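You operate a simulated robot arm through the tools that you are given. There is no shell and no other tool. Be economical: measure what you need, move in short steps, check, and stop when the job is done.

Carry out the task below with a simulated two-armed robot. There is one attempt and no reset: what you move stays moved.

Task
Pick up the purple disk pack from the short grey table with one hand, pass it to the other hand and put it on the shelf under the packing table. Set down upright: disk pack.

The check looks at the end state, three seconds after you hand in, the way a careful person would. Anything else that was tipped, shoved, dropped, spilled or broken makes it a failure.

Robot
Two 7-joint arms with two-finger parallel grippers on one trunk, on a base that drives. Base frame: it is fixed to the floor where the robot stands at the start and does not move with it; the origin is under the middle of the robot, x ahead of it, y to its left, z up. Readings come in mm, rad, newtons and seconds.
The left shoulder is at the start at [70, 163, 1045], the right one opposite. With the tool pointing down near the work surface each hand reaches from about 400 to 880 mm from the robot's upright axis, wherever it stands, measured 20 degrees to its own side. Places, roughly: shelf under the packing table [700, 700, 300]. Payload 3.43 kg a hand.
The tool frame of a hand sits at the grasp point between the pads (the TCP): z along the fingers, y along the line on which they close. The tips reach 34 mm beyond it. Largest opening 128 mm; finger width 24, thickness 12; the body of the gripper, 48 by 130 mm, starts 96 mm behind the TCP.
Orientation is that of the tool frame in the base frame, as [roll, pitch, yaw] about the fixed x, y, z axes, in that order (R = Rz(yaw) Ry(pitch) Rx(roll)). With the fingers straight down and closing along the base's y, the tool's x points along the base's -x, its y along +y and its z along -z.

Tools
- The arms move only by the tool jog_arm. It takes "left_deltas", "right_deltas" or both (then of equal length, played together; a hand with none holds still); each is a list of rows, each a list of 7 numbers: the turn, a rotation vector about the tool's x, y, z in units of 8 degrees (1.0 is 8 degrees), then the shift along the tool's x, y, z in units of 40 mm (1.0 is 40 mm), then the opening, from 0 (shut) to 1 (fully open). In form: [[ax, ay, az, x, y, z, gripper], ...]. A call has 1 to 8 rows; each row shifts and turns the commanded pose from where the row before left it, along the tool's axes as they then stand. A call with a number of a shift or a turn outside -1 to 1 is refused whole. Rows are played at 5 a second. More than 50 mm and 0.15 rad between two rows, or a gripper value outside its range, and nothing of the call is played. A pose out of reach is approached as far as the arm can. The call stops where the force on the tool passes 40 N (or 10 N more than at its start, if that is more) or the arm is blocked; 0.2 s more then pass. Each finger travels about 153 mm/s and halts on what it meets, pressing with about 24 N; the grip force reading is that of the motor and also rises with nothing between the fingers. The clock runs only during rows and for 0.2 s after the last one: add rows that do not move to give the fingers time. The reply holds the time, the measured pose of the TCP, the force on the tool along the base axes, the opening and the grip force, in the units named above and with some noise, with the torque about the TCP (base axes, N m) and any sound that the robot's microphone picked up.
- Cameras (640 x 400 px; columns grow to the right, rows downward): "scene" is now at [132.4, -3.5, 1260.3]; the picture's right is [-0.05, -1.00, 0.00], its down [-0.69, 0.03, -0.72] and it looks along [0.72, -0.04, -0.69] (base axes); focal length 254 px, centre (320, 200). "left" rides on the left gripper at [76, 11, -160] in its tool frame; the picture's right is [-0.15, 0.99, 0.00], its down [-0.88, -0.13, -0.46] and it looks along [-0.45, -0.07, 0.89] (tool axes); focal length 234 px, centre (320, 200). "right" rides on the right gripper at [76, -11, -160] in its tool frame; the picture's right is [0.15, 0.99, 0.00], its down [-0.88, 0.13, -0.46] and it looks along [-0.45, 0.07, 0.89] (tool axes); focal length 234 px, centre (320, 200). There is no depth. A picture from a camera that has moved, and an enlarged one, comes with that camera's place and axes in the base frame and with its lens.
- snapshot(camera): a new picture of that camera. The clock stands still meanwhile.
- move_column(by): slides the trunk up (or, below 0, down) by that many mm; the arms and the scene camera ride with it, the base frame stays. It gives what a move gives, with no picture.
- drive_base(legs): drives the robot by 1 to 6 legs, each [ahead, left, turn to the left] in mm, mm and rad, along the robot's own axes; the way and the turn of a leg run together, so that a leg with both is an arc; at most 1500 mm and 3.142 rad a leg. The arms and the cameras ride along, it lands a little off, and it stops where it bumps. It gives what a move gives.
- turn_head(pan, tilt): turns the head with the scene camera to pan (to the left, within 1.501 rad either way) and tilt (down, from -0.506 to 1.204), counted from straight ahead of the robot. It gives what a move gives.
- inspect(camera, box): a new picture of the part [left, top, right, bottom] of that camera's present view, enlarged. The clock stands still meanwhile.
- job_done(): hands the job in; it is judged then, once.

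Work in short steps. Places have to be worked out from the pictures, the camera data and where the tool is seen: move nearer, look again, correct. Check each grasp and each placing, and mend what went wrong. You have 120 turns and 92 pictures in all, those below and enlarged ones among them. Open the grippers and draw the arms clear of the work before you hand the job in, unless the task says otherwise; then end with one line.

The tools are called after "Call:" as a command line: name --argument value ..., lists and objects as JSON in quotes. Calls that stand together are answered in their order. jog_arm: Moves the arms, as the interface text tells. Its arguments: {"type":"object","properties":{"left_deltas":{"type":"array","items":{"type":"array","items":{"type":"number"}}},"right_deltas":{"type":"array","items":{"type":"array","items":{"type":"number"}}}},"required":[]} The other tools are called the same way: move_column (by) slides the trunk up or down; drive_base (legs) drives the base; turn_head (pan, tilt) turns the head that bears the scene camera; snapshot (camera) takes a picture; inspect (camera, box) takes an enlarged picture of a part of a camera's view; job_done () hands the job in.

At the start:

```text
time_s: 0.0
left_tool_pos: [677.1, 249.8, 1020.7]
left_orientation: [3.14, 0.001, -3.14]
left_ft_force: [-0.3, -0.1, 0.3]
left_torque: [0.0, -0.02, 0.02]
left_gripper_width: 128.0
left_grasp_force: 0.1
right_tool_pos: [603.1, -397.6, 1032.8]
right_orientation: [-3.141, 0.0, 3.142]
right_ft_force: [-0.2, -0.1, 0.4]
right_torque: [0.01, -0.01, -0.05]
right_gripper_width: 128.0
right_grasp_force: 0.0
trunk travel left (down, up): [-525.0, 415.0]
robot x, y, heading: [-2.7, 0.2, -0.0]
head pan, tilt: [-0.049, 0.763]
```

scene: 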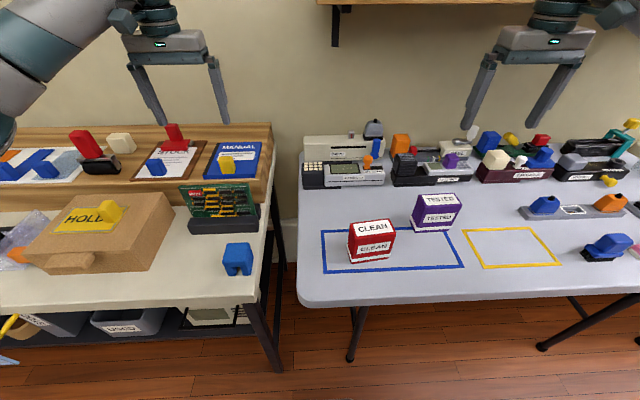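
right: 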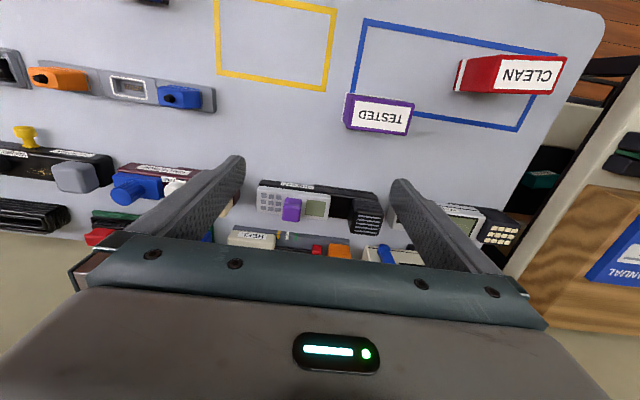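
left: 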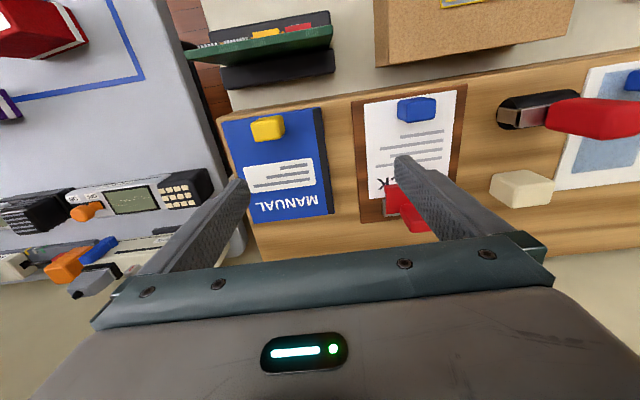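

The purple "TESTED" pack appears to sit near (580, -340) on the grey table. I'll take a closer look at it and then at the shelf.

Call:
inspect --camera "scene" --box '[380, 170, 500, 245]'

Call:
inspect --camera "right" --box '[300, 50, 460, 150]'

Call:
turn_head --pan 0.8 --tilt 0.8

Call:
snapshot --camera "scene"

```text
5.33 times, centred on (440, 208) of scene
camera zoom: at [132.4, -3.5, 1260.3], right [-0.05, -1.0, 0.0], down [-0.69, 0.03, -0.72], along [0.72, -0.04, -0.69], focal length 1353 px, centre (-320, 160)
```

zoom: 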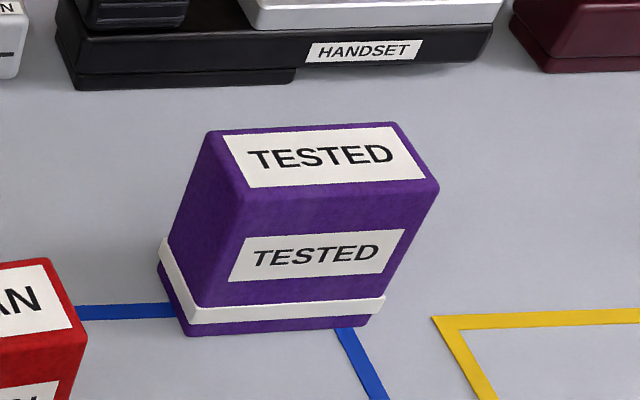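

```text
4.00 times, centred on (380, 100) of right
camera zoom: at [524.9, -410.2, 1193.7], right [-0.15, 0.99, 0.0], down [0.88, 0.13, 0.46], along [0.45, 0.07, -0.89], focal length 937 px, centre (80, 600)
```

zoom: 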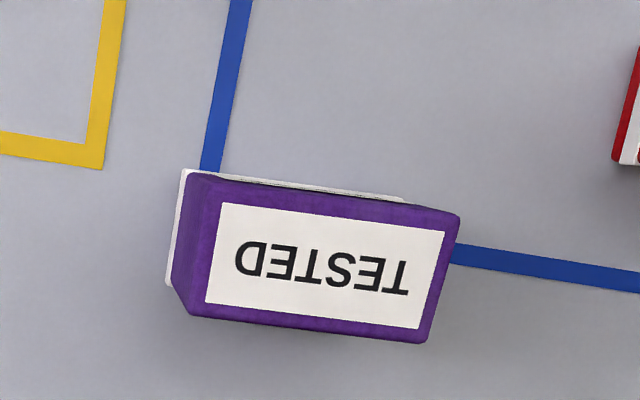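

```text
time_s: 1.2
left_tool_pos: [676.5, 250.3, 1020.1]
left_orientation: [3.141, 0.001, -3.14]
left_ft_force: [0.3, -0.2, 0.5]
left_torque: [0.01, -0.02, 0.04]
left_gripper_width: 127.7
left_grasp_force: 0.1
right_tool_pos: [601.2, -397.8, 1034.2]
right_orientation: [-3.141, 0.0, -3.141]
right_ft_force: [-0.1, -0.2, -0.2]
right_torque: [-0.02, 0.02, -0.03]
right_gripper_width: 128.1
right_grasp_force: 0.2
trunk travel left (down, up): [-525.0, 415.0]
robot x, y, heading: [-3.2, 1.5, 0.006]
head pan, tilt: [0.799, 0.799]
```

```text
86 pictures are left
camera scene: at [106.4, 58.3, 1257.3], right [0.72, -0.7, 0.0], down [-0.5, -0.51, -0.7], along [0.49, 0.5, -0.72], focal length 254 px, centre (320, 200)
```

scene: 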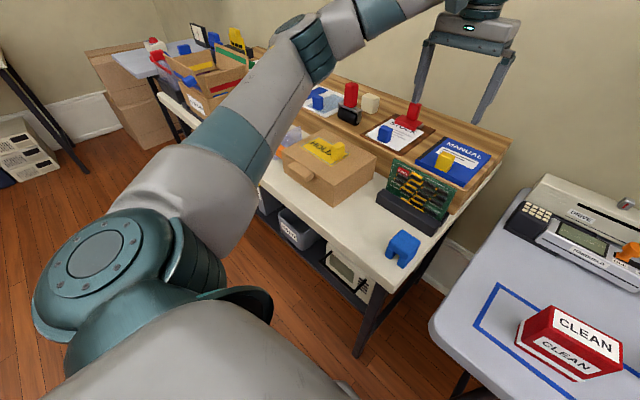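

The pack spans about x 540–582, y −365 to −275 and z 740–835, roughly square to the base axes. I'll turn the right hand 90° so it closes across the pack's 42 mm thickness.

Call:
jog_arm --right_deltas '[[0, 0, -1, 0, 0, 0, 1], [0, 0, -1, 0, 0, 0, 1], [0, 0, -1, 0, 0, 0, 1], [0, 0, -1, 0, 0, 0, 1], [0, 0, -1, 0, 0, 0, 1], [0, 0, -1, 0, 0, 0, 1], [0, 0, -1, 0, 0, 0, 1], [0, 0, -1, 0, 0, 0, 1]]'

Call:
jog_arm --right_deltas '[[0, 0, -1, 0, 0, 0, 1], [0, 0, -1, 0, 0, 0, 1], [0, 0, -1, 0, 0, 0, 1], [0, 0, -0.25, 0, 0, 0, 1], [0, 0, 0, 0, 0, 0, 1]]'

```text
time_s: 3.0
left_tool_pos: [677.9, 249.9, 1020.4]
left_orientation: [3.141, 0.001, -3.14]
left_ft_force: [0.2, 0.0, 0.2]
left_torque: [0.0, 0.01, 0.0]
left_gripper_width: 127.7
left_grasp_force: 0.0
right_tool_pos: [491.7, -272.5, 1009.8]
right_orientation: [3.141, -0.002, -2.027]
right_ft_force: [-0.4, 0.3, -0.8]
right_torque: [0.0, -0.02, 0.01]
right_gripper_width: 128.1
right_grasp_force: 0.2
right hand out of reach, approached as far as the arm can: row 4, 5, 6, 7, 8
trunk travel left (down, up): [-525.0, 415.0]
robot x, y, heading: [4.5, -1.2, 0.001]
head pan, tilt: [0.799, 0.799]
```

```text
time_s: 4.2
left_tool_pos: [676.7, 250.6, 1020.9]
left_orientation: [-3.142, 0.001, -3.141]
left_ft_force: [0.1, -0.4, 0.3]
left_torque: [-0.01, 0.01, -0.01]
left_gripper_width: 127.9
left_grasp_force: 0.1
right_tool_pos: [403.6, -195.3, 999.4]
right_orientation: [3.14, -0.001, -1.572]
right_ft_force: [-0.3, 0.2, 0.9]
right_torque: [0.03, -0.02, -0.01]
right_gripper_width: 127.9
right_grasp_force: 0.0
right hand out of reach, approached as far as the arm can: row 1, 2, 3, 4
trunk travel left (down, up): [-525.0, 415.0]
robot x, y, heading: [-2.7, 1.4, 0.004]
head pan, tilt: [0.799, 0.799]
```

The turn pulled the hand in, so that yaw isn't reachable that high up. I'll lower to about z 910 and shift toward a point above the pack.

Call:
jog_arm --right_deltas '[[0, 0, 0, 0.5, 0, 0.75, 1], [0, 0, 0, 0.5, 0, 0.75, 1], [0, 0, 0, 0.5, -0.6, 0.7, 1], [0, 0, 0, 0.5, -0.8, 0, 1], [0, 0, 0, 0.5, -0.8, 0, 1], [0, 0, 0, 0.5, -0.8, 0, 1], [0, 0, 0, 0.12, -0.9, 0, 1], [0, 0, 0, 0, 0, 0, 1]]'

```text
time_s: 6.0
left_tool_pos: [676.5, 249.4, 1020.2]
left_orientation: [3.141, 0.0, -3.141]
left_ft_force: [-0.3, -0.9, 0.5]
left_torque: [0.01, 0.03, 0.02]
left_gripper_width: 128.1
left_grasp_force: 0.0
right_tool_pos: [408.2, -191.6, 926.9]
right_orientation: [-3.141, -0.001, -1.574]
right_ft_force: [0.2, 0.0, 0.1]
right_torque: [0.0, -0.03, 0.0]
right_gripper_width: 128.0
right_grasp_force: 0.2
right hand out of reach, approached as far as the arm can: row 1, 2, 3, 4, 5, 6, 7
trunk travel left (down, up): [-525.0, 415.0]
robot x, y, heading: [1.3, 4.0, -0.003]
head pan, tilt: [0.799, 0.799]
```

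This yaw hits a wrist limit. I'll turn back the other way to yaw +90° and see how far it reaches.

Call:
jog_arm --right_deltas '[[0, 0, 1, 0, 0, -0.3, 1], [0, 0, 1, 0, 0, -0.3, 1], [0, 0, 1, 0, 0, 0, 1], [0, 0, 1, 0, 0, 0, 1], [0, 0, 1, 0, 0, 0, 1], [0, 0, 1, 0, 0, 0, 1], [0, 0, 1, 0, 0, 0, 1], [0, 0, 1, 0, 0, 0, 1]]'

Call:
jog_arm --right_deltas '[[0, 0, 1, 0, 0, 0, 1], [0, 0, 1, 0, 0, 0, 1], [0, 0, 1, 0, 0, 0, 1], [0, 0, 1, 0, 0, 0, 1], [0, 0, 1, 0, 0, 0, 1], [0, 0, 1, 0, 0, 0, 1], [0, 0, 1, 0, 0, 0, 1], [0, 0, 1, 0, 0, 0, 1]]'

```text
time_s: 7.8
left_tool_pos: [676.9, 250.7, 1020.8]
left_orientation: [3.141, 0.001, -3.14]
left_ft_force: [0.3, -1.3, -0.2]
left_torque: [0.0, -0.02, 0.02]
left_gripper_width: 127.8
left_grasp_force: 0.0
right_tool_pos: [409.7, -192.6, 948.9]
right_orientation: [3.141, 0.001, -2.692]
right_ft_force: [-0.1, -1.1, 0.0]
right_torque: [-0.01, -0.01, 0.04]
right_gripper_width: 127.9
right_grasp_force: 0.1
trunk travel left (down, up): [-525.0, 415.0]
robot x, y, heading: [1.5, -1.6, -0.001]
head pan, tilt: [0.799, 0.799]
```

```text
time_s: 9.6
left_tool_pos: [676.7, 249.2, 1019.4]
left_orientation: [3.141, 0.0, -3.14]
left_ft_force: [0.7, -0.9, 0.4]
left_torque: [-0.02, 0.0, 0.01]
left_gripper_width: 128.1
left_grasp_force: 0.0
right_tool_pos: [410.1, -191.7, 949.6]
right_orientation: [-3.141, 0.0, 2.475]
right_ft_force: [0.7, 0.2, 0.2]
right_torque: [0.01, -0.03, 0.03]
right_gripper_width: 128.1
right_grasp_force: 0.0
trunk travel left (down, up): [-525.0, 415.0]
robot x, y, heading: [1.1, -1.7, 0.003]
head pan, tilt: [0.799, 0.799]
```

No limit in this direction so far. I'll finish the turn to +90°.

Call:
jog_arm --right_deltas '[[0, 0, 1, 0, 0, 0, 1], [0, 0, 1, 0, 0, 0, 1], [0, 0, 1, 0, 0, 0, 1], [0, 0, 1, 0, 0, 0, 1], [0, 0, 1, 0, 0, 0, 1], [0, 0, 1, 0, 0, 0, 1], [0, 0, 0.47, 0, 0, 0, 1], [0, 0, 0, 0, 0, 0, 1]]'

```text
time_s: 11.4
left_tool_pos: [677.6, 249.7, 1020.0]
left_orientation: [3.14, 0.0, -3.139]
left_ft_force: [-0.3, 0.6, 0.3]
left_torque: [-0.01, 0.02, -0.01]
left_gripper_width: 128.0
left_grasp_force: 0.1
right_tool_pos: [408.9, -191.6, 949.8]
right_orientation: [3.141, 0.001, 1.574]
right_ft_force: [-0.2, -1.3, 0.2]
right_torque: [0.02, 0.03, -0.02]
right_gripper_width: 127.9
right_grasp_force: 0.1
trunk travel left (down, up): [-525.0, 415.0]
robot x, y, heading: [-0.1, -2.1, 0.009]
head pan, tilt: [0.799, 0.799]
```

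The wrist is free at yaw +90°, where tool x is +y and tool y is +x. I'll move above the pack centre at (561, −320).

Call:
jog_arm --right_deltas '[[0, 0, 0, -0.8, 0.2, 0, 1], [0, 0, 0, -0.8, 0.6, 0, 1], [0, 0, 0, -0.8, 0.6, 0, 1], [0, 0, 0, -0.8, 0.6, 0, 1], [0, 0, 0, 0, 0.9, 0, 1], [0, 0, 0, 0, 0.9, 0.8, 1], [0, 0, 0, 0, 0, 0, 1]]'

Call:
snapshot --camera "right"

Call:
turn_head --pan -0.4 --tilt 0.8

Call:
snapshot --camera "scene"

```text
time_s: 13.0
left_tool_pos: [676.9, 250.7, 1021.1]
left_orientation: [-3.141, -0.001, -3.14]
left_ft_force: [0.2, -0.2, 0.1]
left_torque: [-0.01, -0.01, 0.01]
left_gripper_width: 128.0
left_grasp_force: 0.1
right_tool_pos: [561.0, -318.9, 917.0]
right_orientation: [3.139, 0.001, 1.575]
right_ft_force: [0.0, -0.2, 0.9]
right_torque: [-0.01, -0.06, -0.01]
right_gripper_width: 128.0
right_grasp_force: 0.0
trunk travel left (down, up): [-525.0, 415.0]
robot x, y, heading: [-1.7, -3.0, 0.0]
head pan, tilt: [0.799, 0.799]
```

```text
85 pictures are left
camera right: at [547.9, -245.3, 1078.7], right [0.99, 0.15, 0.0], down [0.13, -0.88, 0.46], along [0.07, -0.45, -0.89], focal length 234 px, centre (320, 200)
```

right: 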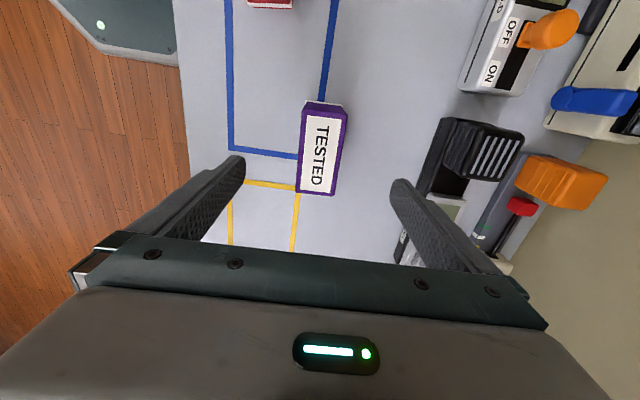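

```text
time_s: 14.4
left_tool_pos: [677.8, 249.6, 1020.6]
left_orientation: [-3.141, 0.0, -3.139]
left_ft_force: [1.0, 1.0, -1.2]
left_torque: [-0.03, 0.01, -0.02]
left_gripper_width: 128.2
left_grasp_force: 0.0
right_tool_pos: [561.3, -319.4, 918.5]
right_orientation: [-3.141, -0.001, 1.575]
right_ft_force: [-0.9, 0.2, -0.7]
right_torque: [-0.02, 0.0, -0.01]
right_gripper_width: 128.0
right_grasp_force: 0.0
trunk travel left (down, up): [-525.0, 415.0]
robot x, y, heading: [0.2, -2.6, -0.0]
head pan, tilt: [-0.4, 0.799]
```

```text
84 pictures are left
camera scene: at [124.5, -30.7, 1257.3], right [-0.39, -0.92, 0.0], down [-0.66, 0.28, -0.7], along [0.64, -0.27, -0.72], focal length 254 px, centre (320, 200)
```

scene: 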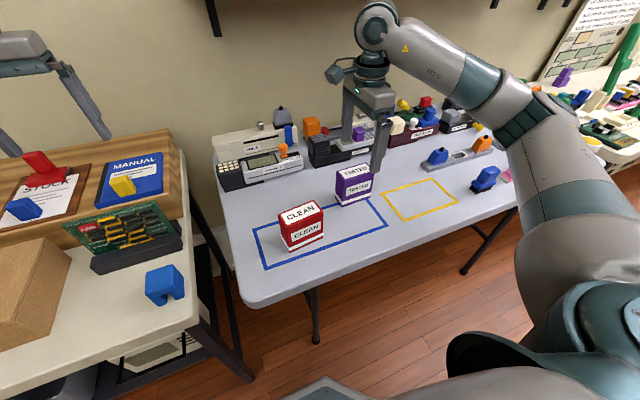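

The right camera puts the top centre near (560, −314), so the hand is well aligned. I'll lower to z≈822, leave a settling row, then close.

Call:
jog_arm --right_deltas '[[0, 0, 0, 0.1, 0, 0.8, 1], [0, 0, 0, 0, 0, 0.8, 1], [0, 0, 0, 0, 0, 0.8, 1], [0, 0, 0, 0, 0, 0, 1]]'

Call:
jog_arm --right_deltas '[[0, 0, 0, 0, 0, 0, 0.6], [0, 0, 0, 0, 0, 0, 0.3], [0, 0, 0, 0, 0, 0, 0.15], [0, 0, 0, 0, 0, 0, 0.1], [0, 0, 0, 0, 0, 0, 0.1]]'

Call:
snapshot --camera "right"

```text
time_s: 15.4
left_tool_pos: [677.4, 249.7, 1019.7]
left_orientation: [-3.141, 0.0, -3.141]
left_ft_force: [-0.1, 0.2, -0.1]
left_torque: [-0.03, 0.01, 0.03]
left_gripper_width: 127.7
left_grasp_force: 0.0
right_tool_pos: [560.3, -316.9, 821.6]
right_orientation: [-3.141, 0.0, 1.576]
right_ft_force: [-0.2, 0.8, 0.2]
right_torque: [-0.01, 0.01, 0.0]
right_gripper_width: 127.9
right_grasp_force: 0.0
trunk travel left (down, up): [-525.0, 415.0]
robot x, y, heading: [-0.7, -0.0, 0.001]
head pan, tilt: [-0.4, 0.799]
```

```text
time_s: 16.6
left_tool_pos: [677.0, 250.2, 1021.3]
left_orientation: [-3.141, 0.0, -3.14]
left_ft_force: [0.1, 0.4, 0.5]
left_torque: [0.01, 0.01, 0.04]
left_gripper_width: 128.0
left_grasp_force: 0.1
right_tool_pos: [560.7, -316.9, 821.5]
right_orientation: [-3.141, -0.001, 1.577]
right_ft_force: [-1.1, 0.6, 0.2]
right_torque: [-0.06, -0.02, -0.01]
right_gripper_width: 45.8
right_grasp_force: 24.3
trunk travel left (down, up): [-525.0, 415.0]
robot x, y, heading: [-1.2, -0.9, 0.003]
head pan, tilt: [-0.4, 0.799]
```

```text
83 pictures are left
camera right: at [547.5, -243.0, 981.4], right [0.99, 0.15, 0.0], down [0.13, -0.88, 0.46], along [0.07, -0.45, -0.89], focal length 234 px, centre (320, 200)
```

right: 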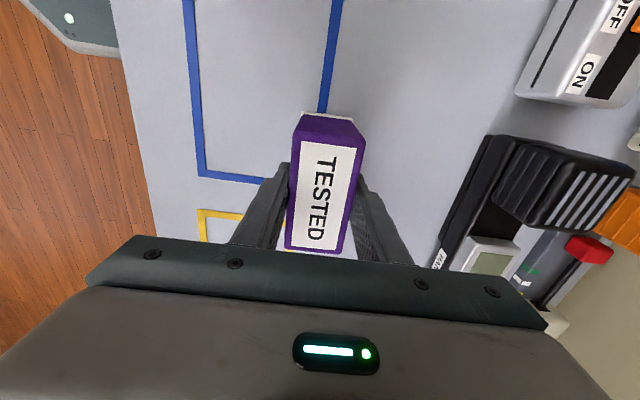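

Gripped at 46 mm. I'll lift 120 mm and check that the whole pack comes up.

Call:
jog_arm --right_deltas '[[0, 0, 0, 0, 0, -0.5, 0.1], [0, 0, 0, 0, 0, -0.8, 0.1], [0, 0, 0, 0, 0, -0.8, 0.1], [0, 0, 0, 0, 0, -0.9, 0.1], [0, 0, 0, 0, 0, 0, 0.1]]'

Call:
inspect --camera "scene" --box '[260, 80, 460, 205]'

```text
time_s: 17.8
left_tool_pos: [677.4, 249.5, 1018.8]
left_orientation: [3.141, -0.003, -3.141]
left_ft_force: [-0.2, 0.0, -0.2]
left_torque: [-0.04, 0.01, -0.01]
left_gripper_width: 128.0
left_grasp_force: 0.1
right_tool_pos: [562.0, -315.9, 942.2]
right_orientation: [-3.138, 0.0, 1.574]
right_ft_force: [0.4, -0.4, -2.7]
right_torque: [0.03, -0.01, 0.01]
right_gripper_width: 45.8
right_grasp_force: 23.7
trunk travel left (down, up): [-525.0, 415.0]
robot x, y, heading: [-1.5, -2.3, 0.002]
head pan, tilt: [-0.4, 0.799]
```

```text
3.20 times, centred on (360, 142) of scene
camera zoom: at [125.2, -31.4, 1257.2], right [-0.39, -0.92, 0.0], down [-0.66, 0.28, -0.7], along [0.64, -0.27, -0.72], focal length 812 px, centre (192, 384)
```

zoom: 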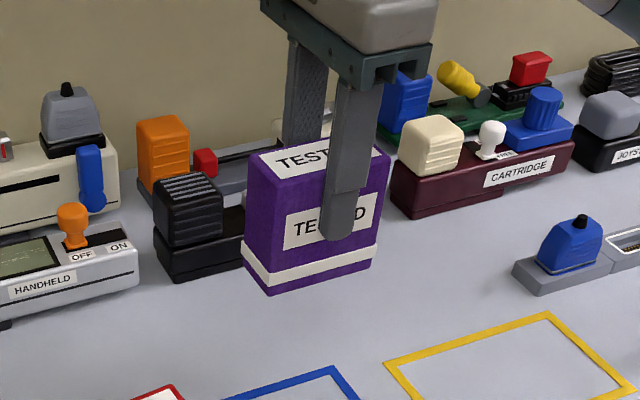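

The whole pack is up, at roughly 0.28 kg. Before I back away from the tables to hand over in free space, I'll check what is beside and behind the robot.

Call:
turn_head --pan 1.5 --tilt 0.6

Call:
snapshot --camera "scene"

Call:
turn_head --pan -1.5 --tilt 0.6

Call:
snapshot --camera "scene"

```text
time_s: 19.6
left_tool_pos: [676.1, 250.4, 1020.8]
left_orientation: [-3.141, -0.001, -3.14]
left_ft_force: [0.0, 0.2, -0.7]
left_torque: [-0.02, 0.0, -0.01]
left_gripper_width: 128.0
left_grasp_force: 0.1
right_tool_pos: [563.2, -315.5, 942.0]
right_orientation: [-3.141, 0.0, 1.576]
right_ft_force: [-0.8, 0.1, -2.4]
right_torque: [0.0, 0.01, 0.01]
right_gripper_width: 45.8
right_grasp_force: 23.3
trunk travel left (down, up): [-525.0, 415.0]
robot x, y, heading: [-0.1, -3.4, -0.002]
head pan, tilt: [1.499, 0.6]
```

```text
81 pictures are left
camera scene: at [56.7, 88.6, 1274.2], right [1.0, -0.07, 0.0], down [-0.04, -0.56, -0.83], along [0.06, 0.82, -0.56], focal length 254 px, centre (320, 200)
```

scene: 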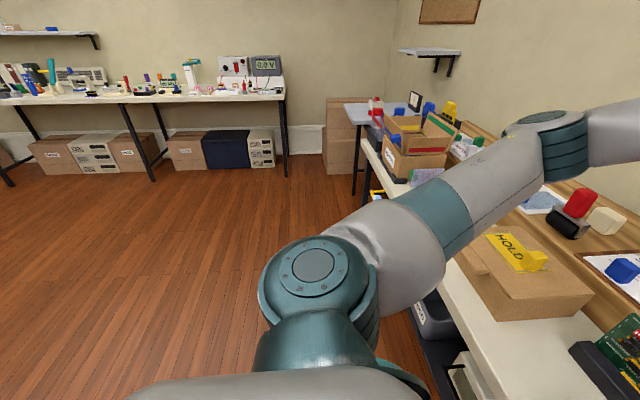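

```text
time_s: 22.2
left_tool_pos: [677.0, 249.3, 1019.8]
left_orientation: [3.141, 0.001, -3.139]
left_ft_force: [0.3, -0.3, 0.0]
left_torque: [0.02, 0.01, 0.0]
left_gripper_width: 127.8
left_grasp_force: 0.1
right_tool_pos: [562.3, -316.9, 943.0]
right_orientation: [-3.141, -0.001, 1.577]
right_ft_force: [-0.6, -0.4, -2.5]
right_torque: [-0.04, 0.01, -0.02]
right_gripper_width: 45.9
right_grasp_force: 24.4
trunk travel left (down, up): [-525.0, 415.0]
robot x, y, heading: [1.5, -0.6, 0.001]
head pan, tilt: [-1.499, 0.6]
```

```text
80 pictures are left
camera scene: at [56.7, -87.7, 1274.2], right [-1.0, -0.07, 0.0], down [-0.04, 0.56, -0.82], along [0.06, -0.82, -0.57], focal length 254 px, centre (320, 200)
```

scene: 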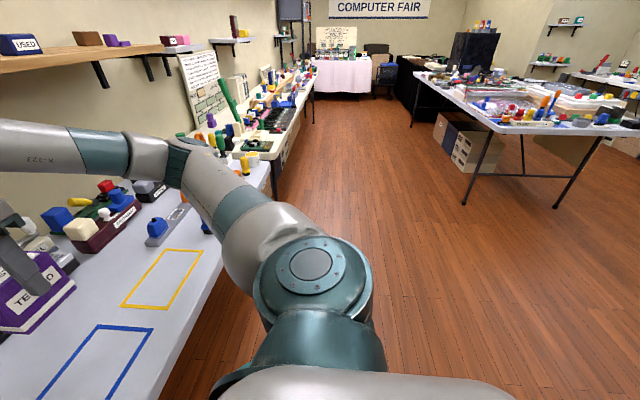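

The aisle behind is clear. I'll back off 600 mm.

Call:
drive_base --legs '[[-600, 0, 0]]'

Call:
turn_head --pan 0.6 --tilt 0.8

Call:
snapshot --camera "scene"

```text
time_s: 25.6
left_tool_pos: [75.3, 256.7, 1020.5]
left_orientation: [3.141, 0.0, -3.121]
left_ft_force: [0.0, 0.6, 0.9]
left_torque: [-0.04, 0.03, 0.0]
left_gripper_width: 127.6
left_grasp_force: 0.0
right_tool_pos: [-28.9, -311.8, 942.2]
right_orientation: [-3.141, 0.0, 1.593]
right_ft_force: [-0.9, 0.0, -2.7]
right_torque: [-0.03, -0.03, -0.02]
right_gripper_width: 45.8
right_grasp_force: 24.0
trunk travel left (down, up): [-525.0, 415.0]
robot x, y, heading: [-597.1, -6.7, 0.019]
head pan, tilt: [-1.499, 0.6]
```

```text
time_s: 27.6
left_tool_pos: [76.3, 256.5, 1019.6]
left_orientation: [-3.141, 0.002, -3.123]
left_ft_force: [-0.8, 0.3, 0.4]
left_torque: [0.0, 0.02, 0.0]
left_gripper_width: 128.1
left_grasp_force: 0.1
right_tool_pos: [-28.5, -311.0, 941.5]
right_orientation: [-3.141, 0.001, 1.594]
right_ft_force: [-0.4, -0.1, -2.2]
right_torque: [-0.01, -0.02, -0.02]
right_gripper_width: 45.7
right_grasp_force: 24.1
trunk travel left (down, up): [-525.0, 415.0]
robot x, y, heading: [-599.5, -8.7, 0.015]
head pan, tilt: [0.6, 0.799]
```

```text
79 pictures are left
camera scene: at [-480.2, 42.8, 1257.3], right [0.58, -0.82, 0.0], down [-0.58, -0.41, -0.7], along [0.57, 0.4, -0.72], focal length 254 px, centre (320, 200)
```

scene: 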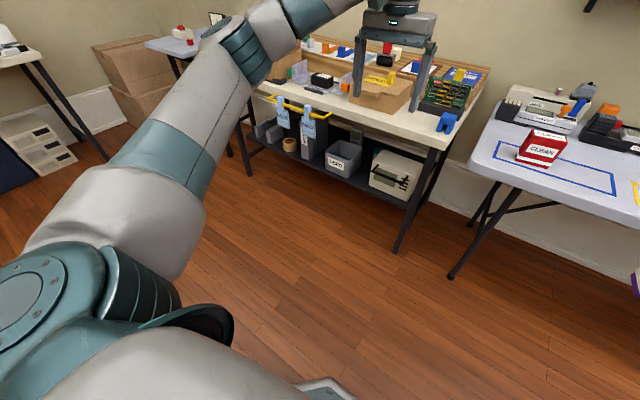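

The shelf shows from here. I'll zoom in to find a free spot.

Call:
inspect --camera "scene" --box '[230, 85, 450, 225]'

```text
2.86 times, centred on (340, 155) of scene
camera zoom: at [-480.2, 42.8, 1257.3], right [0.58, -0.82, 0.0], down [-0.58, -0.41, -0.7], along [0.57, 0.4, -0.72], focal length 725 px, centre (263, 329)
```

zoom: 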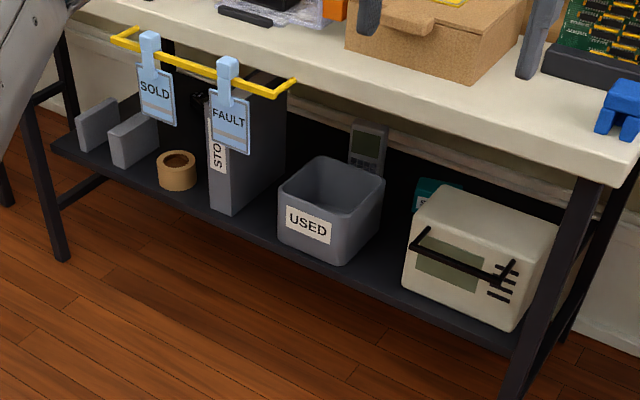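

There's a free gap between the "USED" bin and the scope, about y 416–546 with the shelf front near x 493. It's narrow, so the left hand should hold the pack across its 42 mm thickness with the long side pointing into the shelf. I'll bring the pack in front of the chest with the right hand.

Call:
jog_arm --right_deltas '[[0, 0, 0, 0.7, 0.18, 0, 0.1], [0, 0, 0, 0.9, 0.18, 0, 0.1], [0, 0, 0, 0.9, 0.18, 0, 0.1], [0, 0, 0, 0.9, 0.18, 0, 0.1], [0, 0, 0, 0.9, 0.18, 0, 0.1], [0, 0, 0, 0.9, 0.18, 0, 0.1], [0, 0, 0, 0.9, 0.18, 0, 0.1], [0, 0, 0, 0.9, 0.18, 0, 0.1]]'

Call:
jog_arm --right_deltas '[[0, 0, -1, 0, 0, 0, 0.1], [0, 0, -1, 0, 0, 0, 0.1], [0, 0, -1, 0, 0, 0, 0.1], [0, 0, -1, 0, 0, 0, 0.1], [0, 0, -1, 0, 0, 0, 0.1], [0, 0, -1, 0, 0, 0, 0.1], [0, 0, -1, 0, 0, 0, 0.1], [0, 0, -1, 0, 0, 0, 0.1]]'

Call:
jog_arm --right_deltas '[[0, 0, -1, 0, 0, 0, 0.1], [0, 0, -1, 0, 0, 0, 0.1], [0, 0, -1, 0, 0, 0, 0.1], [0, 0, -0.25, 0, 0, 0, 0.1], [0, 0, 0, 0, 0, 0, 0.1]]'

```text
time_s: 29.4
left_tool_pos: [77.7, 258.0, 1019.3]
left_orientation: [-3.139, -0.001, -3.121]
left_ft_force: [0.2, 0.5, 0.7]
left_torque: [-0.02, 0.0, -0.01]
left_gripper_width: 128.2
left_grasp_force: 0.1
right_tool_pos: [23.3, -28.1, 939.4]
right_orientation: [3.141, 0.001, 1.591]
right_ft_force: [-0.5, 0.0, -1.8]
right_torque: [-0.04, 0.03, 0.03]
right_gripper_width: 45.7
right_grasp_force: 23.6
trunk travel left (down, up): [-525.0, 415.0]
robot x, y, heading: [-597.5, -5.7, 0.018]
head pan, tilt: [0.6, 0.799]
```

```text
time_s: 31.2
left_tool_pos: [76.8, 256.1, 1019.8]
left_orientation: [-3.141, -0.002, -3.122]
left_ft_force: [0.6, -0.3, -1.0]
left_torque: [0.03, -0.03, 0.01]
left_gripper_width: 128.2
left_grasp_force: 0.1
right_tool_pos: [23.2, -29.7, 941.8]
right_orientation: [3.141, 0.0, 2.714]
right_ft_force: [0.1, 0.5, -2.0]
right_torque: [0.03, 0.0, -0.02]
right_gripper_width: 45.7
right_grasp_force: 24.6
trunk travel left (down, up): [-525.0, 415.0]
robot x, y, heading: [-596.5, -4.6, 0.022]
head pan, tilt: [0.6, 0.799]
```

```text
time_s: 32.4
left_tool_pos: [76.9, 256.6, 1019.8]
left_orientation: [3.141, -0.001, -3.123]
left_ft_force: [0.7, 0.6, 0.1]
left_torque: [-0.01, -0.02, 0.0]
left_gripper_width: 127.9
left_grasp_force: 0.1
right_tool_pos: [23.8, -30.0, 942.3]
right_orientation: [-3.142, 0.0, -3.12]
right_ft_force: [0.3, -0.3, -1.8]
right_torque: [0.01, 0.03, 0.01]
right_gripper_width: 45.9
right_grasp_force: 24.4
trunk travel left (down, up): [-525.0, 415.0]
robot x, y, heading: [-596.0, -4.9, 0.014]
head pan, tilt: [0.6, 0.799]
```

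The right hand now holds the pack at about (24, −30, 942) with its long side along x. I'll pitch the left hand to point forward, 26° below horizontal, in place.

Call:
jog_arm --left_deltas '[[0, -1, 0, 0, 0, 0, 1], [0, -1, 0, 0, 0, 0, 1], [0, -1, 0, 0, 0, 0, 1], [0, -1, 0, 0, 0, 0, 1], [0, -1, 0, 0, 0, 0, 1], [0, -1, 0, 0, 0, 0, 1], [0, -1, 0, 0, 0, 0, 1], [0, -1, 0, 0, 0, 0, 1]]'

```text
time_s: 34.2
left_tool_pos: [75.8, 257.9, 1021.3]
left_orientation: [-3.141, 1.12, -3.119]
left_ft_force: [-0.4, -1.3, 0.0]
left_torque: [0.01, 0.02, -0.02]
left_gripper_width: 128.0
left_grasp_force: 0.1
right_tool_pos: [22.2, -30.3, 941.2]
right_orientation: [3.14, 0.0, -3.119]
right_ft_force: [-0.2, 0.3, -2.3]
right_torque: [0.0, 0.03, 0.0]
right_gripper_width: 45.9
right_grasp_force: 23.7
trunk travel left (down, up): [-525.0, 415.0]
robot x, y, heading: [-596.6, -4.5, 0.013]
head pan, tilt: [0.6, 0.799]
```

The left tool z now points (0.90, 0, −0.44). I'll pull back to a staging spot behind the pack while still out to the left.

Call:
jog_arm --left_deltas '[[0, 0, 0, 0.75, 0, -0.82, 1], [0, 0, 0, 0.75, 0, -0.82, 1], [0, 0, 0, 0.75, 0, -0.82, 1], [0, 0, 0, 0.75, 0, -0.82, 1], [0, 0, 0, 0.75, 0, -0.82, 1], [0, 0, 0, 0, 0, 0, 1]]'

```text
time_s: 35.6
left_tool_pos: [-10.3, 256.2, 990.4]
left_orientation: [-3.141, 1.113, -3.123]
left_ft_force: [0.5, 0.1, -0.2]
left_torque: [-0.01, 0.0, -0.02]
left_gripper_width: 128.0
left_grasp_force: 0.1
left hand out of reach, approached as far as the arm can: row 3, 4, 5
right_tool_pos: [22.9, -30.1, 942.7]
right_orientation: [3.14, 0.001, -3.119]
right_ft_force: [0.2, 0.4, -3.1]
right_torque: [0.01, -0.03, 0.03]
right_gripper_width: 46.1
right_grasp_force: 23.4
trunk travel left (down, up): [-525.0, 415.0]
robot x, y, heading: [-599.1, -6.2, 0.019]
head pan, tilt: [0.6, 0.799]
```

The left arm can't fold any closer than this, so I'll do the handover further out. The right hand goes 130 mm ahead.

Call:
jog_arm --right_deltas '[[0, 0, 0, -0.65, 0, 0, 0.1], [0, 0, 0, -0.65, 0, 0, 0.1], [0, 0, 0, -0.65, 0, 0, 0.1], [0, 0, 0, -0.65, 0, 0, 0.1], [0, 0, 0, -0.65, 0, 0, 0.1], [0, 0, 0, 0, 0, 0, 0.1]]'

Call:
jog_arm --left_deltas '[[0, 0, 0, 0, -0.7, 0, 1], [0, 0, 0, 0, -0.7, 0, 1], [0, 0, 0, 0, -0.7, 0, 1], [0, 0, 0, 0, -0.7, 0, 1], [0, 0, 0, 0, 0, 0, 1]]'

```text
time_s: 37.0
left_tool_pos: [-10.5, 255.5, 990.9]
left_orientation: [3.14, 1.116, -3.124]
left_ft_force: [-0.2, 0.5, -0.9]
left_torque: [0.0, 0.01, -0.02]
left_gripper_width: 128.1
left_grasp_force: 0.0
right_tool_pos: [153.3, -28.3, 942.1]
right_orientation: [3.142, 0.0, -3.119]
right_ft_force: [-0.4, 0.3, -2.0]
right_torque: [0.02, 0.0, 0.0]
right_gripper_width: 45.6
right_grasp_force: 23.9
trunk travel left (down, up): [-525.0, 415.0]
robot x, y, heading: [-594.9, -6.5, 0.015]
head pan, tilt: [0.6, 0.799]
```

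```text
time_s: 38.2
left_tool_pos: [-7.4, 142.9, 990.8]
left_orientation: [-3.139, 1.115, -3.121]
left_ft_force: [0.7, 0.2, -0.7]
left_torque: [-0.02, -0.03, 0.0]
left_gripper_width: 127.8
left_grasp_force: 0.0
right_tool_pos: [153.3, -26.1, 942.4]
right_orientation: [-3.139, -0.002, -3.118]
right_ft_force: [0.5, 0.2, -3.1]
right_torque: [-0.06, 0.05, 0.02]
right_gripper_width: 46.0
right_grasp_force: 23.9
trunk travel left (down, up): [-525.0, 415.0]
robot x, y, heading: [-597.0, -2.1, 0.021]
head pan, tilt: [0.6, 0.799]
```

Reachable. The final left TCP should be about (128, −27, 893), so I'll stage 150 mm behind it along the approach line.

Call:
jog_arm --left_deltas '[[0, 0, 0, 0.18, -0.85, 0.09, 1], [0, 0, 0, 0.18, -0.85, 0.09, 1], [0, 0, 0, 0.18, -0.85, 0.09, 1], [0, 0, 0, 0.18, -0.85, 0.09, 1], [0, 0, 0, 0, -0.85, 0, 1], [0, 0, 0, 0, 0, 0, 1]]'

Call:
snapshot --camera "left"

Call:
turn_head --pan 0.0 --tilt 0.6

Call:
snapshot --camera "scene"

```text
time_s: 39.6
left_tool_pos: [-3.3, -24.9, 958.8]
left_orientation: [-3.141, 1.115, -3.121]
left_ft_force: [-1.1, 0.1, 0.1]
left_torque: [-0.02, 0.02, 0.01]
left_gripper_width: 128.0
left_grasp_force: 0.0
right_tool_pos: [153.2, -26.5, 941.1]
right_orientation: [-3.139, 0.002, -3.119]
right_ft_force: [0.6, -0.8, -2.0]
right_torque: [0.0, 0.02, -0.02]
right_gripper_width: 45.8
right_grasp_force: 23.9
trunk travel left (down, up): [-525.0, 415.0]
robot x, y, heading: [-592.9, -4.3, 0.019]
head pan, tilt: [0.6, 0.799]
```

```text
77 pictures are left
camera left: at [-181.1, -17.3, 962.5], right [0.05, 0.99, 0.13], down [-0.02, -0.13, 0.99], along [1.0, -0.05, 0.01], focal length 234 px, centre (320, 200)
```

left: 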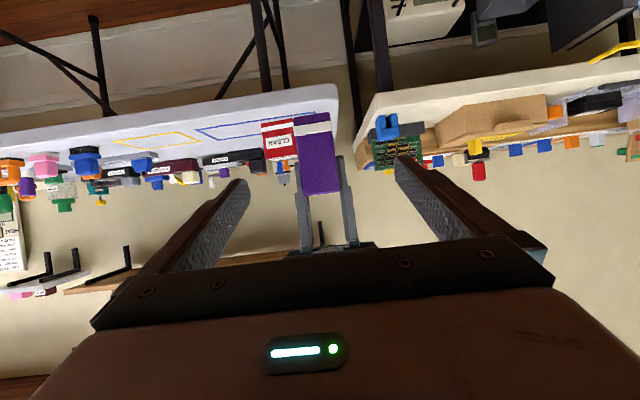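

```text
time_s: 40.6
left_tool_pos: [-3.9, -25.4, 960.5]
left_orientation: [3.141, 1.116, -3.122]
left_ft_force: [0.2, 0.1, -1.2]
left_torque: [0.01, 0.0, 0.02]
left_gripper_width: 128.1
left_grasp_force: 0.1
right_tool_pos: [154.1, -27.4, 941.9]
right_orientation: [3.141, 0.001, -3.119]
right_ft_force: [0.3, 0.0, -3.2]
right_torque: [-0.01, 0.01, 0.0]
right_gripper_width: 45.6
right_grasp_force: 24.3
trunk travel left (down, up): [-525.0, 415.0]
robot x, y, heading: [-597.4, -6.3, 0.014]
head pan, tilt: [0.0, 0.6]
```

```text
76 pictures are left
camera scene: at [-457.5, -2.1, 1274.1], right [0.02, -1.0, 0.0], down [-0.57, -0.01, -0.82], along [0.82, 0.02, -0.57], focal length 254 px, centre (320, 200)
```

scene: 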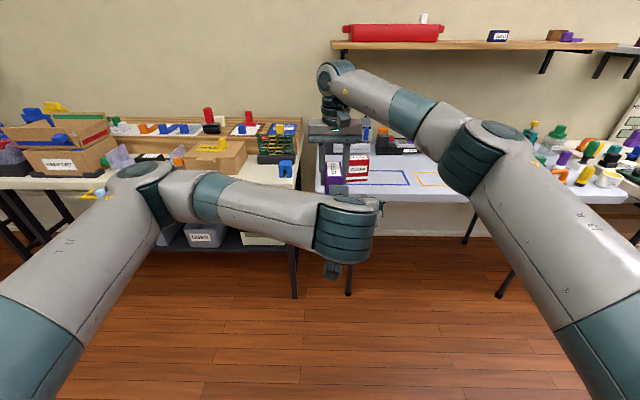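

The left hand lines up with the pack; its camera puts the pack bottom at z≈861, as expected. I'll slide in along the tool axis.

Call:
jog_arm --left_deltas '[[0, 0, 0, 0, 0, 0.6, 1], [0, 0, 0, 0, 0, 0.6, 1], [0, 0, 0, 0, 0, 0.6, 1], [0, 0, 0, 0, 0, 0.6, 1], [0, 0, 0, 0, 0, 0.6, 1], [0, 0, 0, 0.05, -0.03, 0.6, 1], [0, 0, 0, 0, 0, 0, 1]]'

Call:
snapshot --camera "left"

Call:
snapshot --camera "right"

```text
time_s: 42.2
left_tool_pos: [125.3, -25.7, 894.1]
left_orientation: [3.141, 1.115, -3.123]
left_ft_force: [-0.6, 0.9, 0.5]
left_torque: [-0.01, -0.01, -0.03]
left_gripper_width: 128.1
left_grasp_force: 0.1
right_tool_pos: [152.3, -28.1, 941.3]
right_orientation: [-3.14, -0.001, -3.12]
right_ft_force: [0.3, 0.1, -0.7]
right_torque: [0.03, -0.03, -0.03]
right_gripper_width: 45.8
right_grasp_force: 23.9
trunk travel left (down, up): [-525.0, 415.0]
robot x, y, heading: [-593.0, -7.6, 0.016]
head pan, tilt: [0.0, 0.6]
```

```text
75 pictures are left
camera left: at [-53.1, -18.8, 897.0], right [0.05, 0.99, 0.13], down [-0.02, -0.13, 0.99], along [1.0, -0.05, 0.01], focal length 234 px, centre (320, 200)
```

left: 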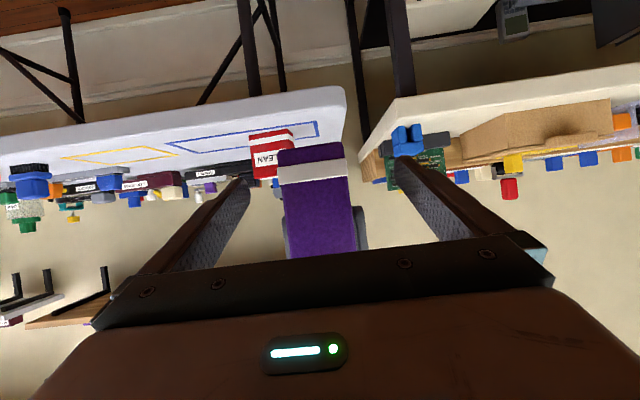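

```text
74 pictures are left
camera right: at [75.8, -42.1, 1102.0], right [-0.17, 0.99, 0.0], down [0.88, 0.15, 0.46], along [0.45, 0.08, -0.89], focal length 234 px, centre (320, 200)
```

right: 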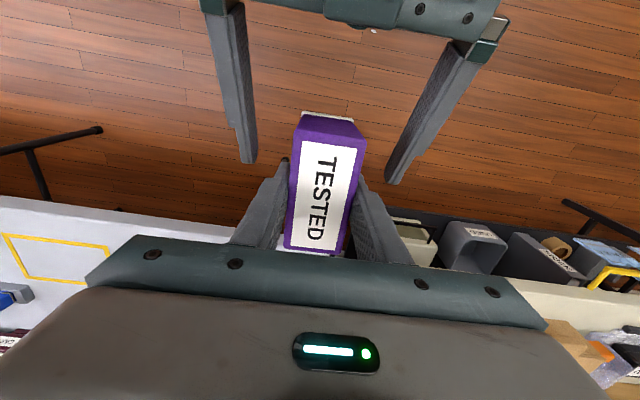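

The left fingers straddle the near lower part of the pack, clear of the right fingers. I'll close the left hand.

Call:
jog_arm --left_deltas '[[0, 0, 0, 0, -0.04, 0, 0.7], [0, 0, 0, 0, 0, 0, 0.45], [0, 0, 0, 0, 0, 0, 0.35], [0, 0, 0, 0, 0, 0, 0.2], [0, 0, 0, 0, 0, 0, 0.1], [0, 0, 0, 0, 0, 0, 0.1]]'

Call:
snapshot --camera "left"

Call:
snapshot --camera "right"

```text
time_s: 43.6
left_tool_pos: [125.5, -28.1, 894.4]
left_orientation: [3.141, 1.117, -3.122]
left_ft_force: [0.6, -1.5, 1.6]
left_torque: [0.19, 0.01, 0.35]
left_gripper_width: 45.7
left_grasp_force: 24.1
right_tool_pos: [152.9, -27.1, 941.6]
right_orientation: [3.141, 0.0, -3.12]
right_ft_force: [-0.2, 2.9, -3.3]
right_torque: [-0.08, -0.02, -0.36]
right_gripper_width: 45.8
right_grasp_force: 23.6
trunk travel left (down, up): [-525.0, 415.0]
robot x, y, heading: [-597.2, -2.9, 0.021]
head pan, tilt: [0.0, 0.6]
```

```text
73 pictures are left
camera left: at [-53.3, -20.6, 896.9], right [0.05, 0.99, 0.13], down [-0.02, -0.13, 0.99], along [1.0, -0.05, 0.01], focal length 234 px, centre (320, 200)
```

left: 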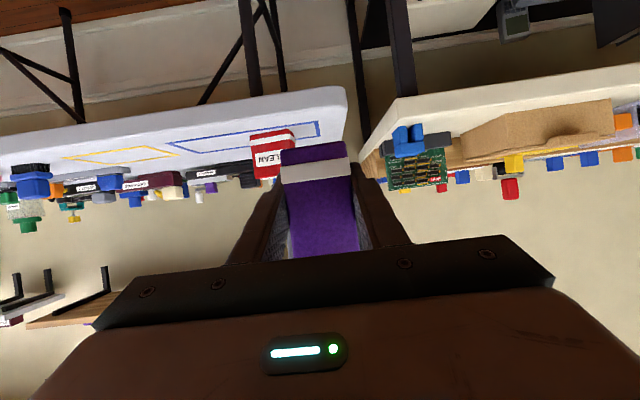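

```text
72 pictures are left
camera right: at [76.1, -42.1, 1101.6], right [-0.17, 0.99, 0.0], down [0.88, 0.15, 0.46], along [0.45, 0.08, -0.89], focal length 234 px, centre (320, 200)
```

right: 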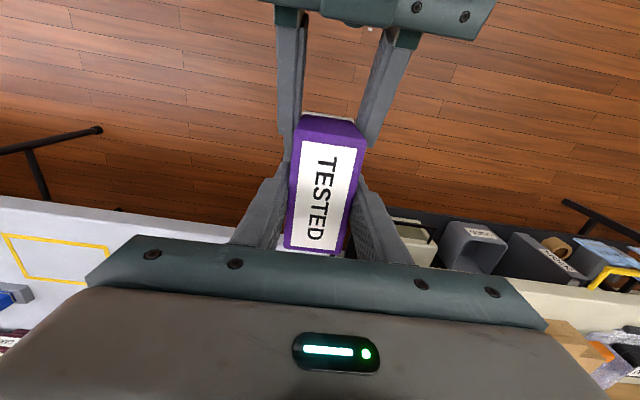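

Both hands hold the pack and the left reads 45.7 mm at 24 N. I'll open the right hand and lift it straight up.

Call:
jog_arm --right_deltas '[[0, 0, 0, 0, 0, 0, 0.45], [0, 0, 0, 0, 0, 0, 0.7], [0, 0, 0, 0, 0, 0, 0.7], [0, 0, 0, 0, 0, -0.6, 0.7], [0, 0, 0, 0, 0, -0.8, 0.7], [0, 0, 0, 0, 0, -0.8, 0.7], [0, 0, 0, 0, 0, -0.8, 0.7]]'

Call:
snapshot --camera "right"

```text
time_s: 45.2
left_tool_pos: [123.6, -28.2, 894.3]
left_orientation: [-3.139, 1.117, -3.122]
left_ft_force: [0.6, 0.0, 0.3]
left_torque: [0.02, 0.05, 0.0]
left_gripper_width: 45.9
left_grasp_force: 23.9
right_tool_pos: [152.8, -25.4, 1062.6]
right_orientation: [-3.142, 0.001, -3.119]
right_ft_force: [-0.3, 0.5, 0.1]
right_torque: [-0.05, 0.0, 0.0]
right_gripper_width: 89.9
right_grasp_force: 0.1
trunk travel left (down, up): [-525.0, 415.0]
robot x, y, heading: [-597.8, -9.0, 0.015]
head pan, tilt: [0.0, 0.6]
```

```text
71 pictures are left
camera right: at [76.3, -40.1, 1223.3], right [-0.17, 0.99, 0.0], down [0.88, 0.15, 0.46], along [0.45, 0.08, -0.89], focal length 234 px, centre (320, 200)
```

right: 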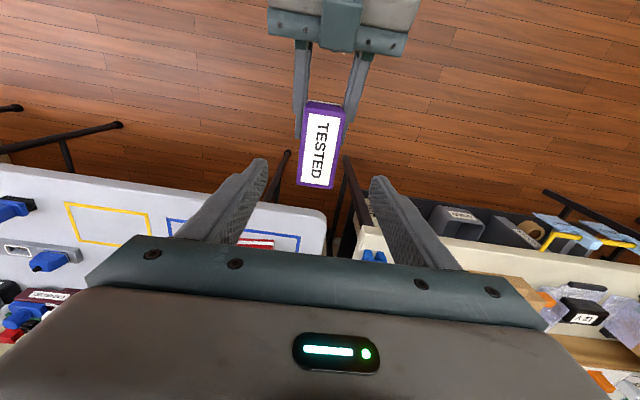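

The left hand holds the pack alone and it's upright. I'll move the right hand right first, then back, and shift the left hand to a more natural place in front of its own shoulder.

Call:
jog_arm --right_deltas '[[0, 0, 0, 0, -1, 0, 0.7], [0, 0, 0, 0, -1, 0, 0.7], [0, 0, 0, 0, -1, 0, 0.7], [0, 0, 0, 0, -1, 0, 0.7], [0, 0, 0, 0, -1, 0, 0.7], [0, 0, 0, 0.8, -0.8, 0, 0.7], [0, 0, 0, 1, -0.6, 0, 0.7], [0, 0, 0, 1, -0.6, 0, 0.7]]' --left_deltas '[[0, 0, 0, 0, 0.3, 0, 0.1], [0, 0, 0, 0, 0.6, 0, 0.1], [0, 0, 0, 0, 0.6, 0, 0.1], [0, 0, 0, 0, 0.6, 0, 0.1], [0, 0, 0, 0, 0.6, 0, 0.1], [0, 0, 0, 0, 0.6, 0, 0.1], [0, 0, 0, 0, 0.6, 0, 0.1], [0, 0, 0, 0, 0.6, 0, 0.1]]'

Call:
jog_arm --right_deltas '[[0, 0, 0, 1, 0, 0, 0.7], [0, 0, 0, 1, 0, 0, 0.7], [0, 0, 0, 1, 0, 0, 0.7], [0, 0, 0, 1, 0, 0, 0.7], [0, 0, 0, 1, 0, 0, 0.7], [0, 0, 0, 0, 0, 0, 0.7]]'

```text
time_s: 47.0
left_tool_pos: [119.9, 153.7, 896.1]
left_orientation: [-3.141, 1.119, -3.126]
left_ft_force: [0.3, 0.1, -1.8]
left_torque: [0.02, 0.08, 0.0]
left_gripper_width: 45.8
left_grasp_force: 24.3
right_tool_pos: [47.4, -310.9, 1064.4]
right_orientation: [3.14, 0.001, -3.118]
right_ft_force: [-0.3, -0.3, 0.0]
right_torque: [0.04, -0.04, 0.01]
right_gripper_width: 89.6
right_grasp_force: 0.1
trunk travel left (down, up): [-525.0, 415.0]
robot x, y, heading: [-596.9, -11.0, 0.018]
head pan, tilt: [0.0, 0.6]
```

```text
time_s: 48.4
left_tool_pos: [121.3, 153.3, 893.0]
left_orientation: [-3.141, 1.115, -3.122]
left_ft_force: [0.4, -0.2, -2.2]
left_torque: [0.01, 0.05, -0.02]
left_gripper_width: 45.8
left_grasp_force: 24.1
right_tool_pos: [-151.0, -315.0, 1063.9]
right_orientation: [-3.14, -0.001, -3.121]
right_ft_force: [0.2, -0.3, -0.9]
right_torque: [-0.01, 0.03, -0.02]
right_gripper_width: 89.4
right_grasp_force: 0.1
trunk travel left (down, up): [-525.0, 415.0]
robot x, y, heading: [-600.0, -7.9, 0.016]
head pan, tilt: [0.0, 0.6]
```

Driving left about 328 mm to line up with the gap and taking out the small heading error. I'll lower the trunk after that.

Call:
drive_base --legs '[[0, 328, -0.016]]'

Call:
move_column --by -400

Call:
turn_head --pan 0.1 --tilt 0.35

Call:
snapshot --camera "scene"

Call:
snapshot --camera "left"

```text
time_s: 50.6
left_tool_pos: [119.7, 480.4, 895.2]
left_orientation: [-3.14, 1.115, -3.134]
left_ft_force: [0.5, 0.3, -2.0]
left_torque: [-0.02, 0.02, -0.02]
left_gripper_width: 45.8
left_grasp_force: 23.7
right_tool_pos: [-160.7, 16.7, 1062.7]
right_orientation: [3.141, -0.003, -3.133]
right_ft_force: [1.1, 0.3, -0.4]
right_torque: [-0.02, 0.01, -0.03]
right_gripper_width: 89.8
right_grasp_force: 0.1
trunk travel left (down, up): [-525.0, 415.0]
robot x, y, heading: [-603.4, 328.2, 0.01]
head pan, tilt: [0.0, 0.6]
```

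```text
time_s: 54.5
left_tool_pos: [119.9, 480.2, 493.0]
left_orientation: [-3.14, 1.114, -3.136]
left_ft_force: [-0.5, 0.3, -2.5]
left_torque: [-0.02, 0.04, 0.0]
left_gripper_width: 45.9
left_grasp_force: 24.6
right_tool_pos: [-159.4, 16.1, 662.7]
right_orientation: [-3.142, 0.0, -3.133]
right_ft_force: [0.3, -0.2, 1.4]
right_torque: [0.0, -0.01, -0.01]
right_gripper_width: 89.9
right_grasp_force: 0.1
trunk travel left (down, up): [-125.0, 815.0]
robot x, y, heading: [-601.6, 331.1, 0.005]
head pan, tilt: [0.0, 0.6]
```

```text
time_s: 55.2
left_tool_pos: [119.9, 479.9, 495.2]
left_orientation: [3.141, 1.116, -3.136]
left_ft_force: [0.6, 0.3, -2.0]
left_torque: [-0.02, 0.04, 0.03]
left_gripper_width: 45.6
left_grasp_force: 24.4
right_tool_pos: [-159.4, 16.2, 663.8]
right_orientation: [-3.141, 0.002, -3.133]
right_ft_force: [0.3, 0.1, -0.1]
right_torque: [0.02, 0.0, -0.02]
right_gripper_width: 89.6
right_grasp_force: 0.0
trunk travel left (down, up): [-125.0, 815.0]
robot x, y, heading: [-598.9, 328.6, 0.003]
head pan, tilt: [0.099, 0.351]
```

```text
70 pictures are left
camera scene: at [-457.2, 341.7, 896.9], right [0.1, -0.99, 0.0], down [-0.34, -0.04, -0.94], along [0.93, 0.1, -0.34], focal length 254 px, centre (320, 200)
```

scene: 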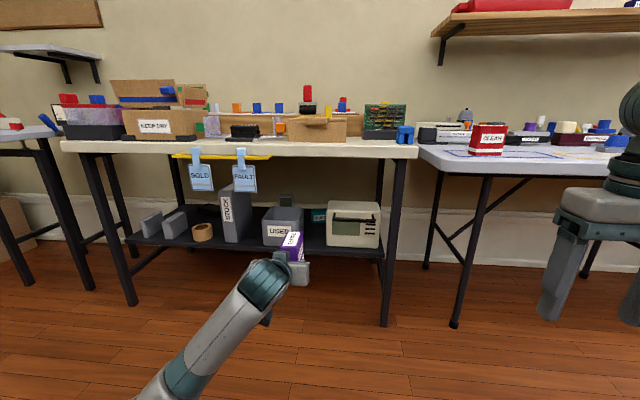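

```text
69 pictures are left
camera left: at [-58.3, 490.6, 497.5], right [0.06, 0.99, 0.13], down [-0.02, -0.13, 0.99], along [1.0, -0.06, 0.01], focal length 234 px, centre (320, 200)
```

left: 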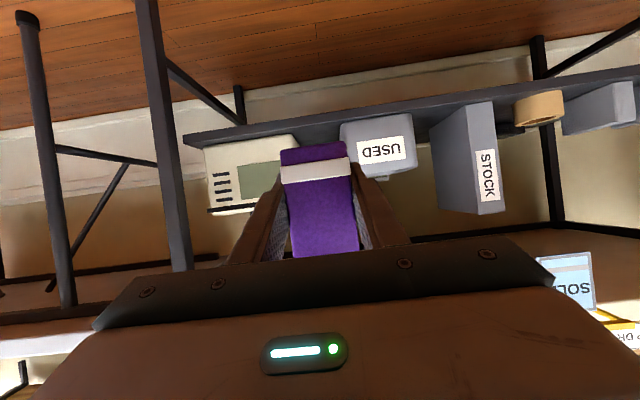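

I'll zoom in on the shelf to measure the gap from this viewpoint.

Call:
inspect --camera "scene" --box '[200, 180, 400, 305]'

```text
3.20 times, centred on (300, 242) of scene
camera zoom: at [-457.2, 341.7, 896.9], right [0.1, -0.99, 0.0], down [-0.34, -0.04, -0.94], along [0.93, 0.1, -0.34], focal length 812 px, centre (384, 64)
```

zoom: 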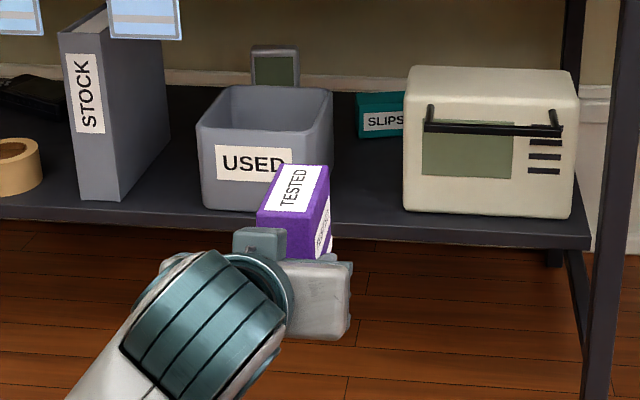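

From two views the shelf top looks nearer z≈322–328, with items' fronts near x≈500. I'll inspect the left camera to pin down the gap.

Call:
inspect --camera "left" --box '[240, 90, 400, 190]'

```text
4.00 times, centred on (320, 140) of left
camera zoom: at [-58.3, 490.6, 497.5], right [0.06, 0.99, 0.13], down [-0.02, -0.13, 0.99], along [1.0, -0.06, 0.01], focal length 937 px, centre (320, 440)
```

zoom: 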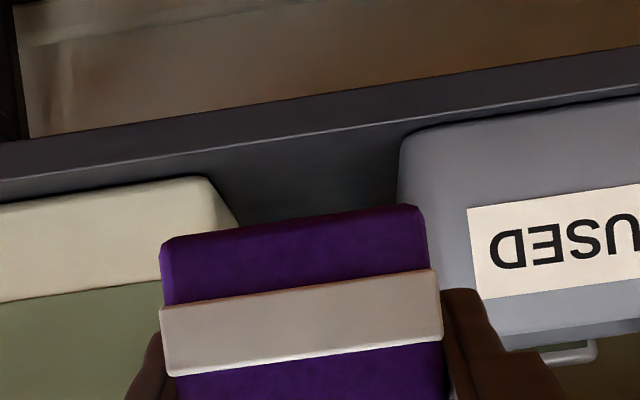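

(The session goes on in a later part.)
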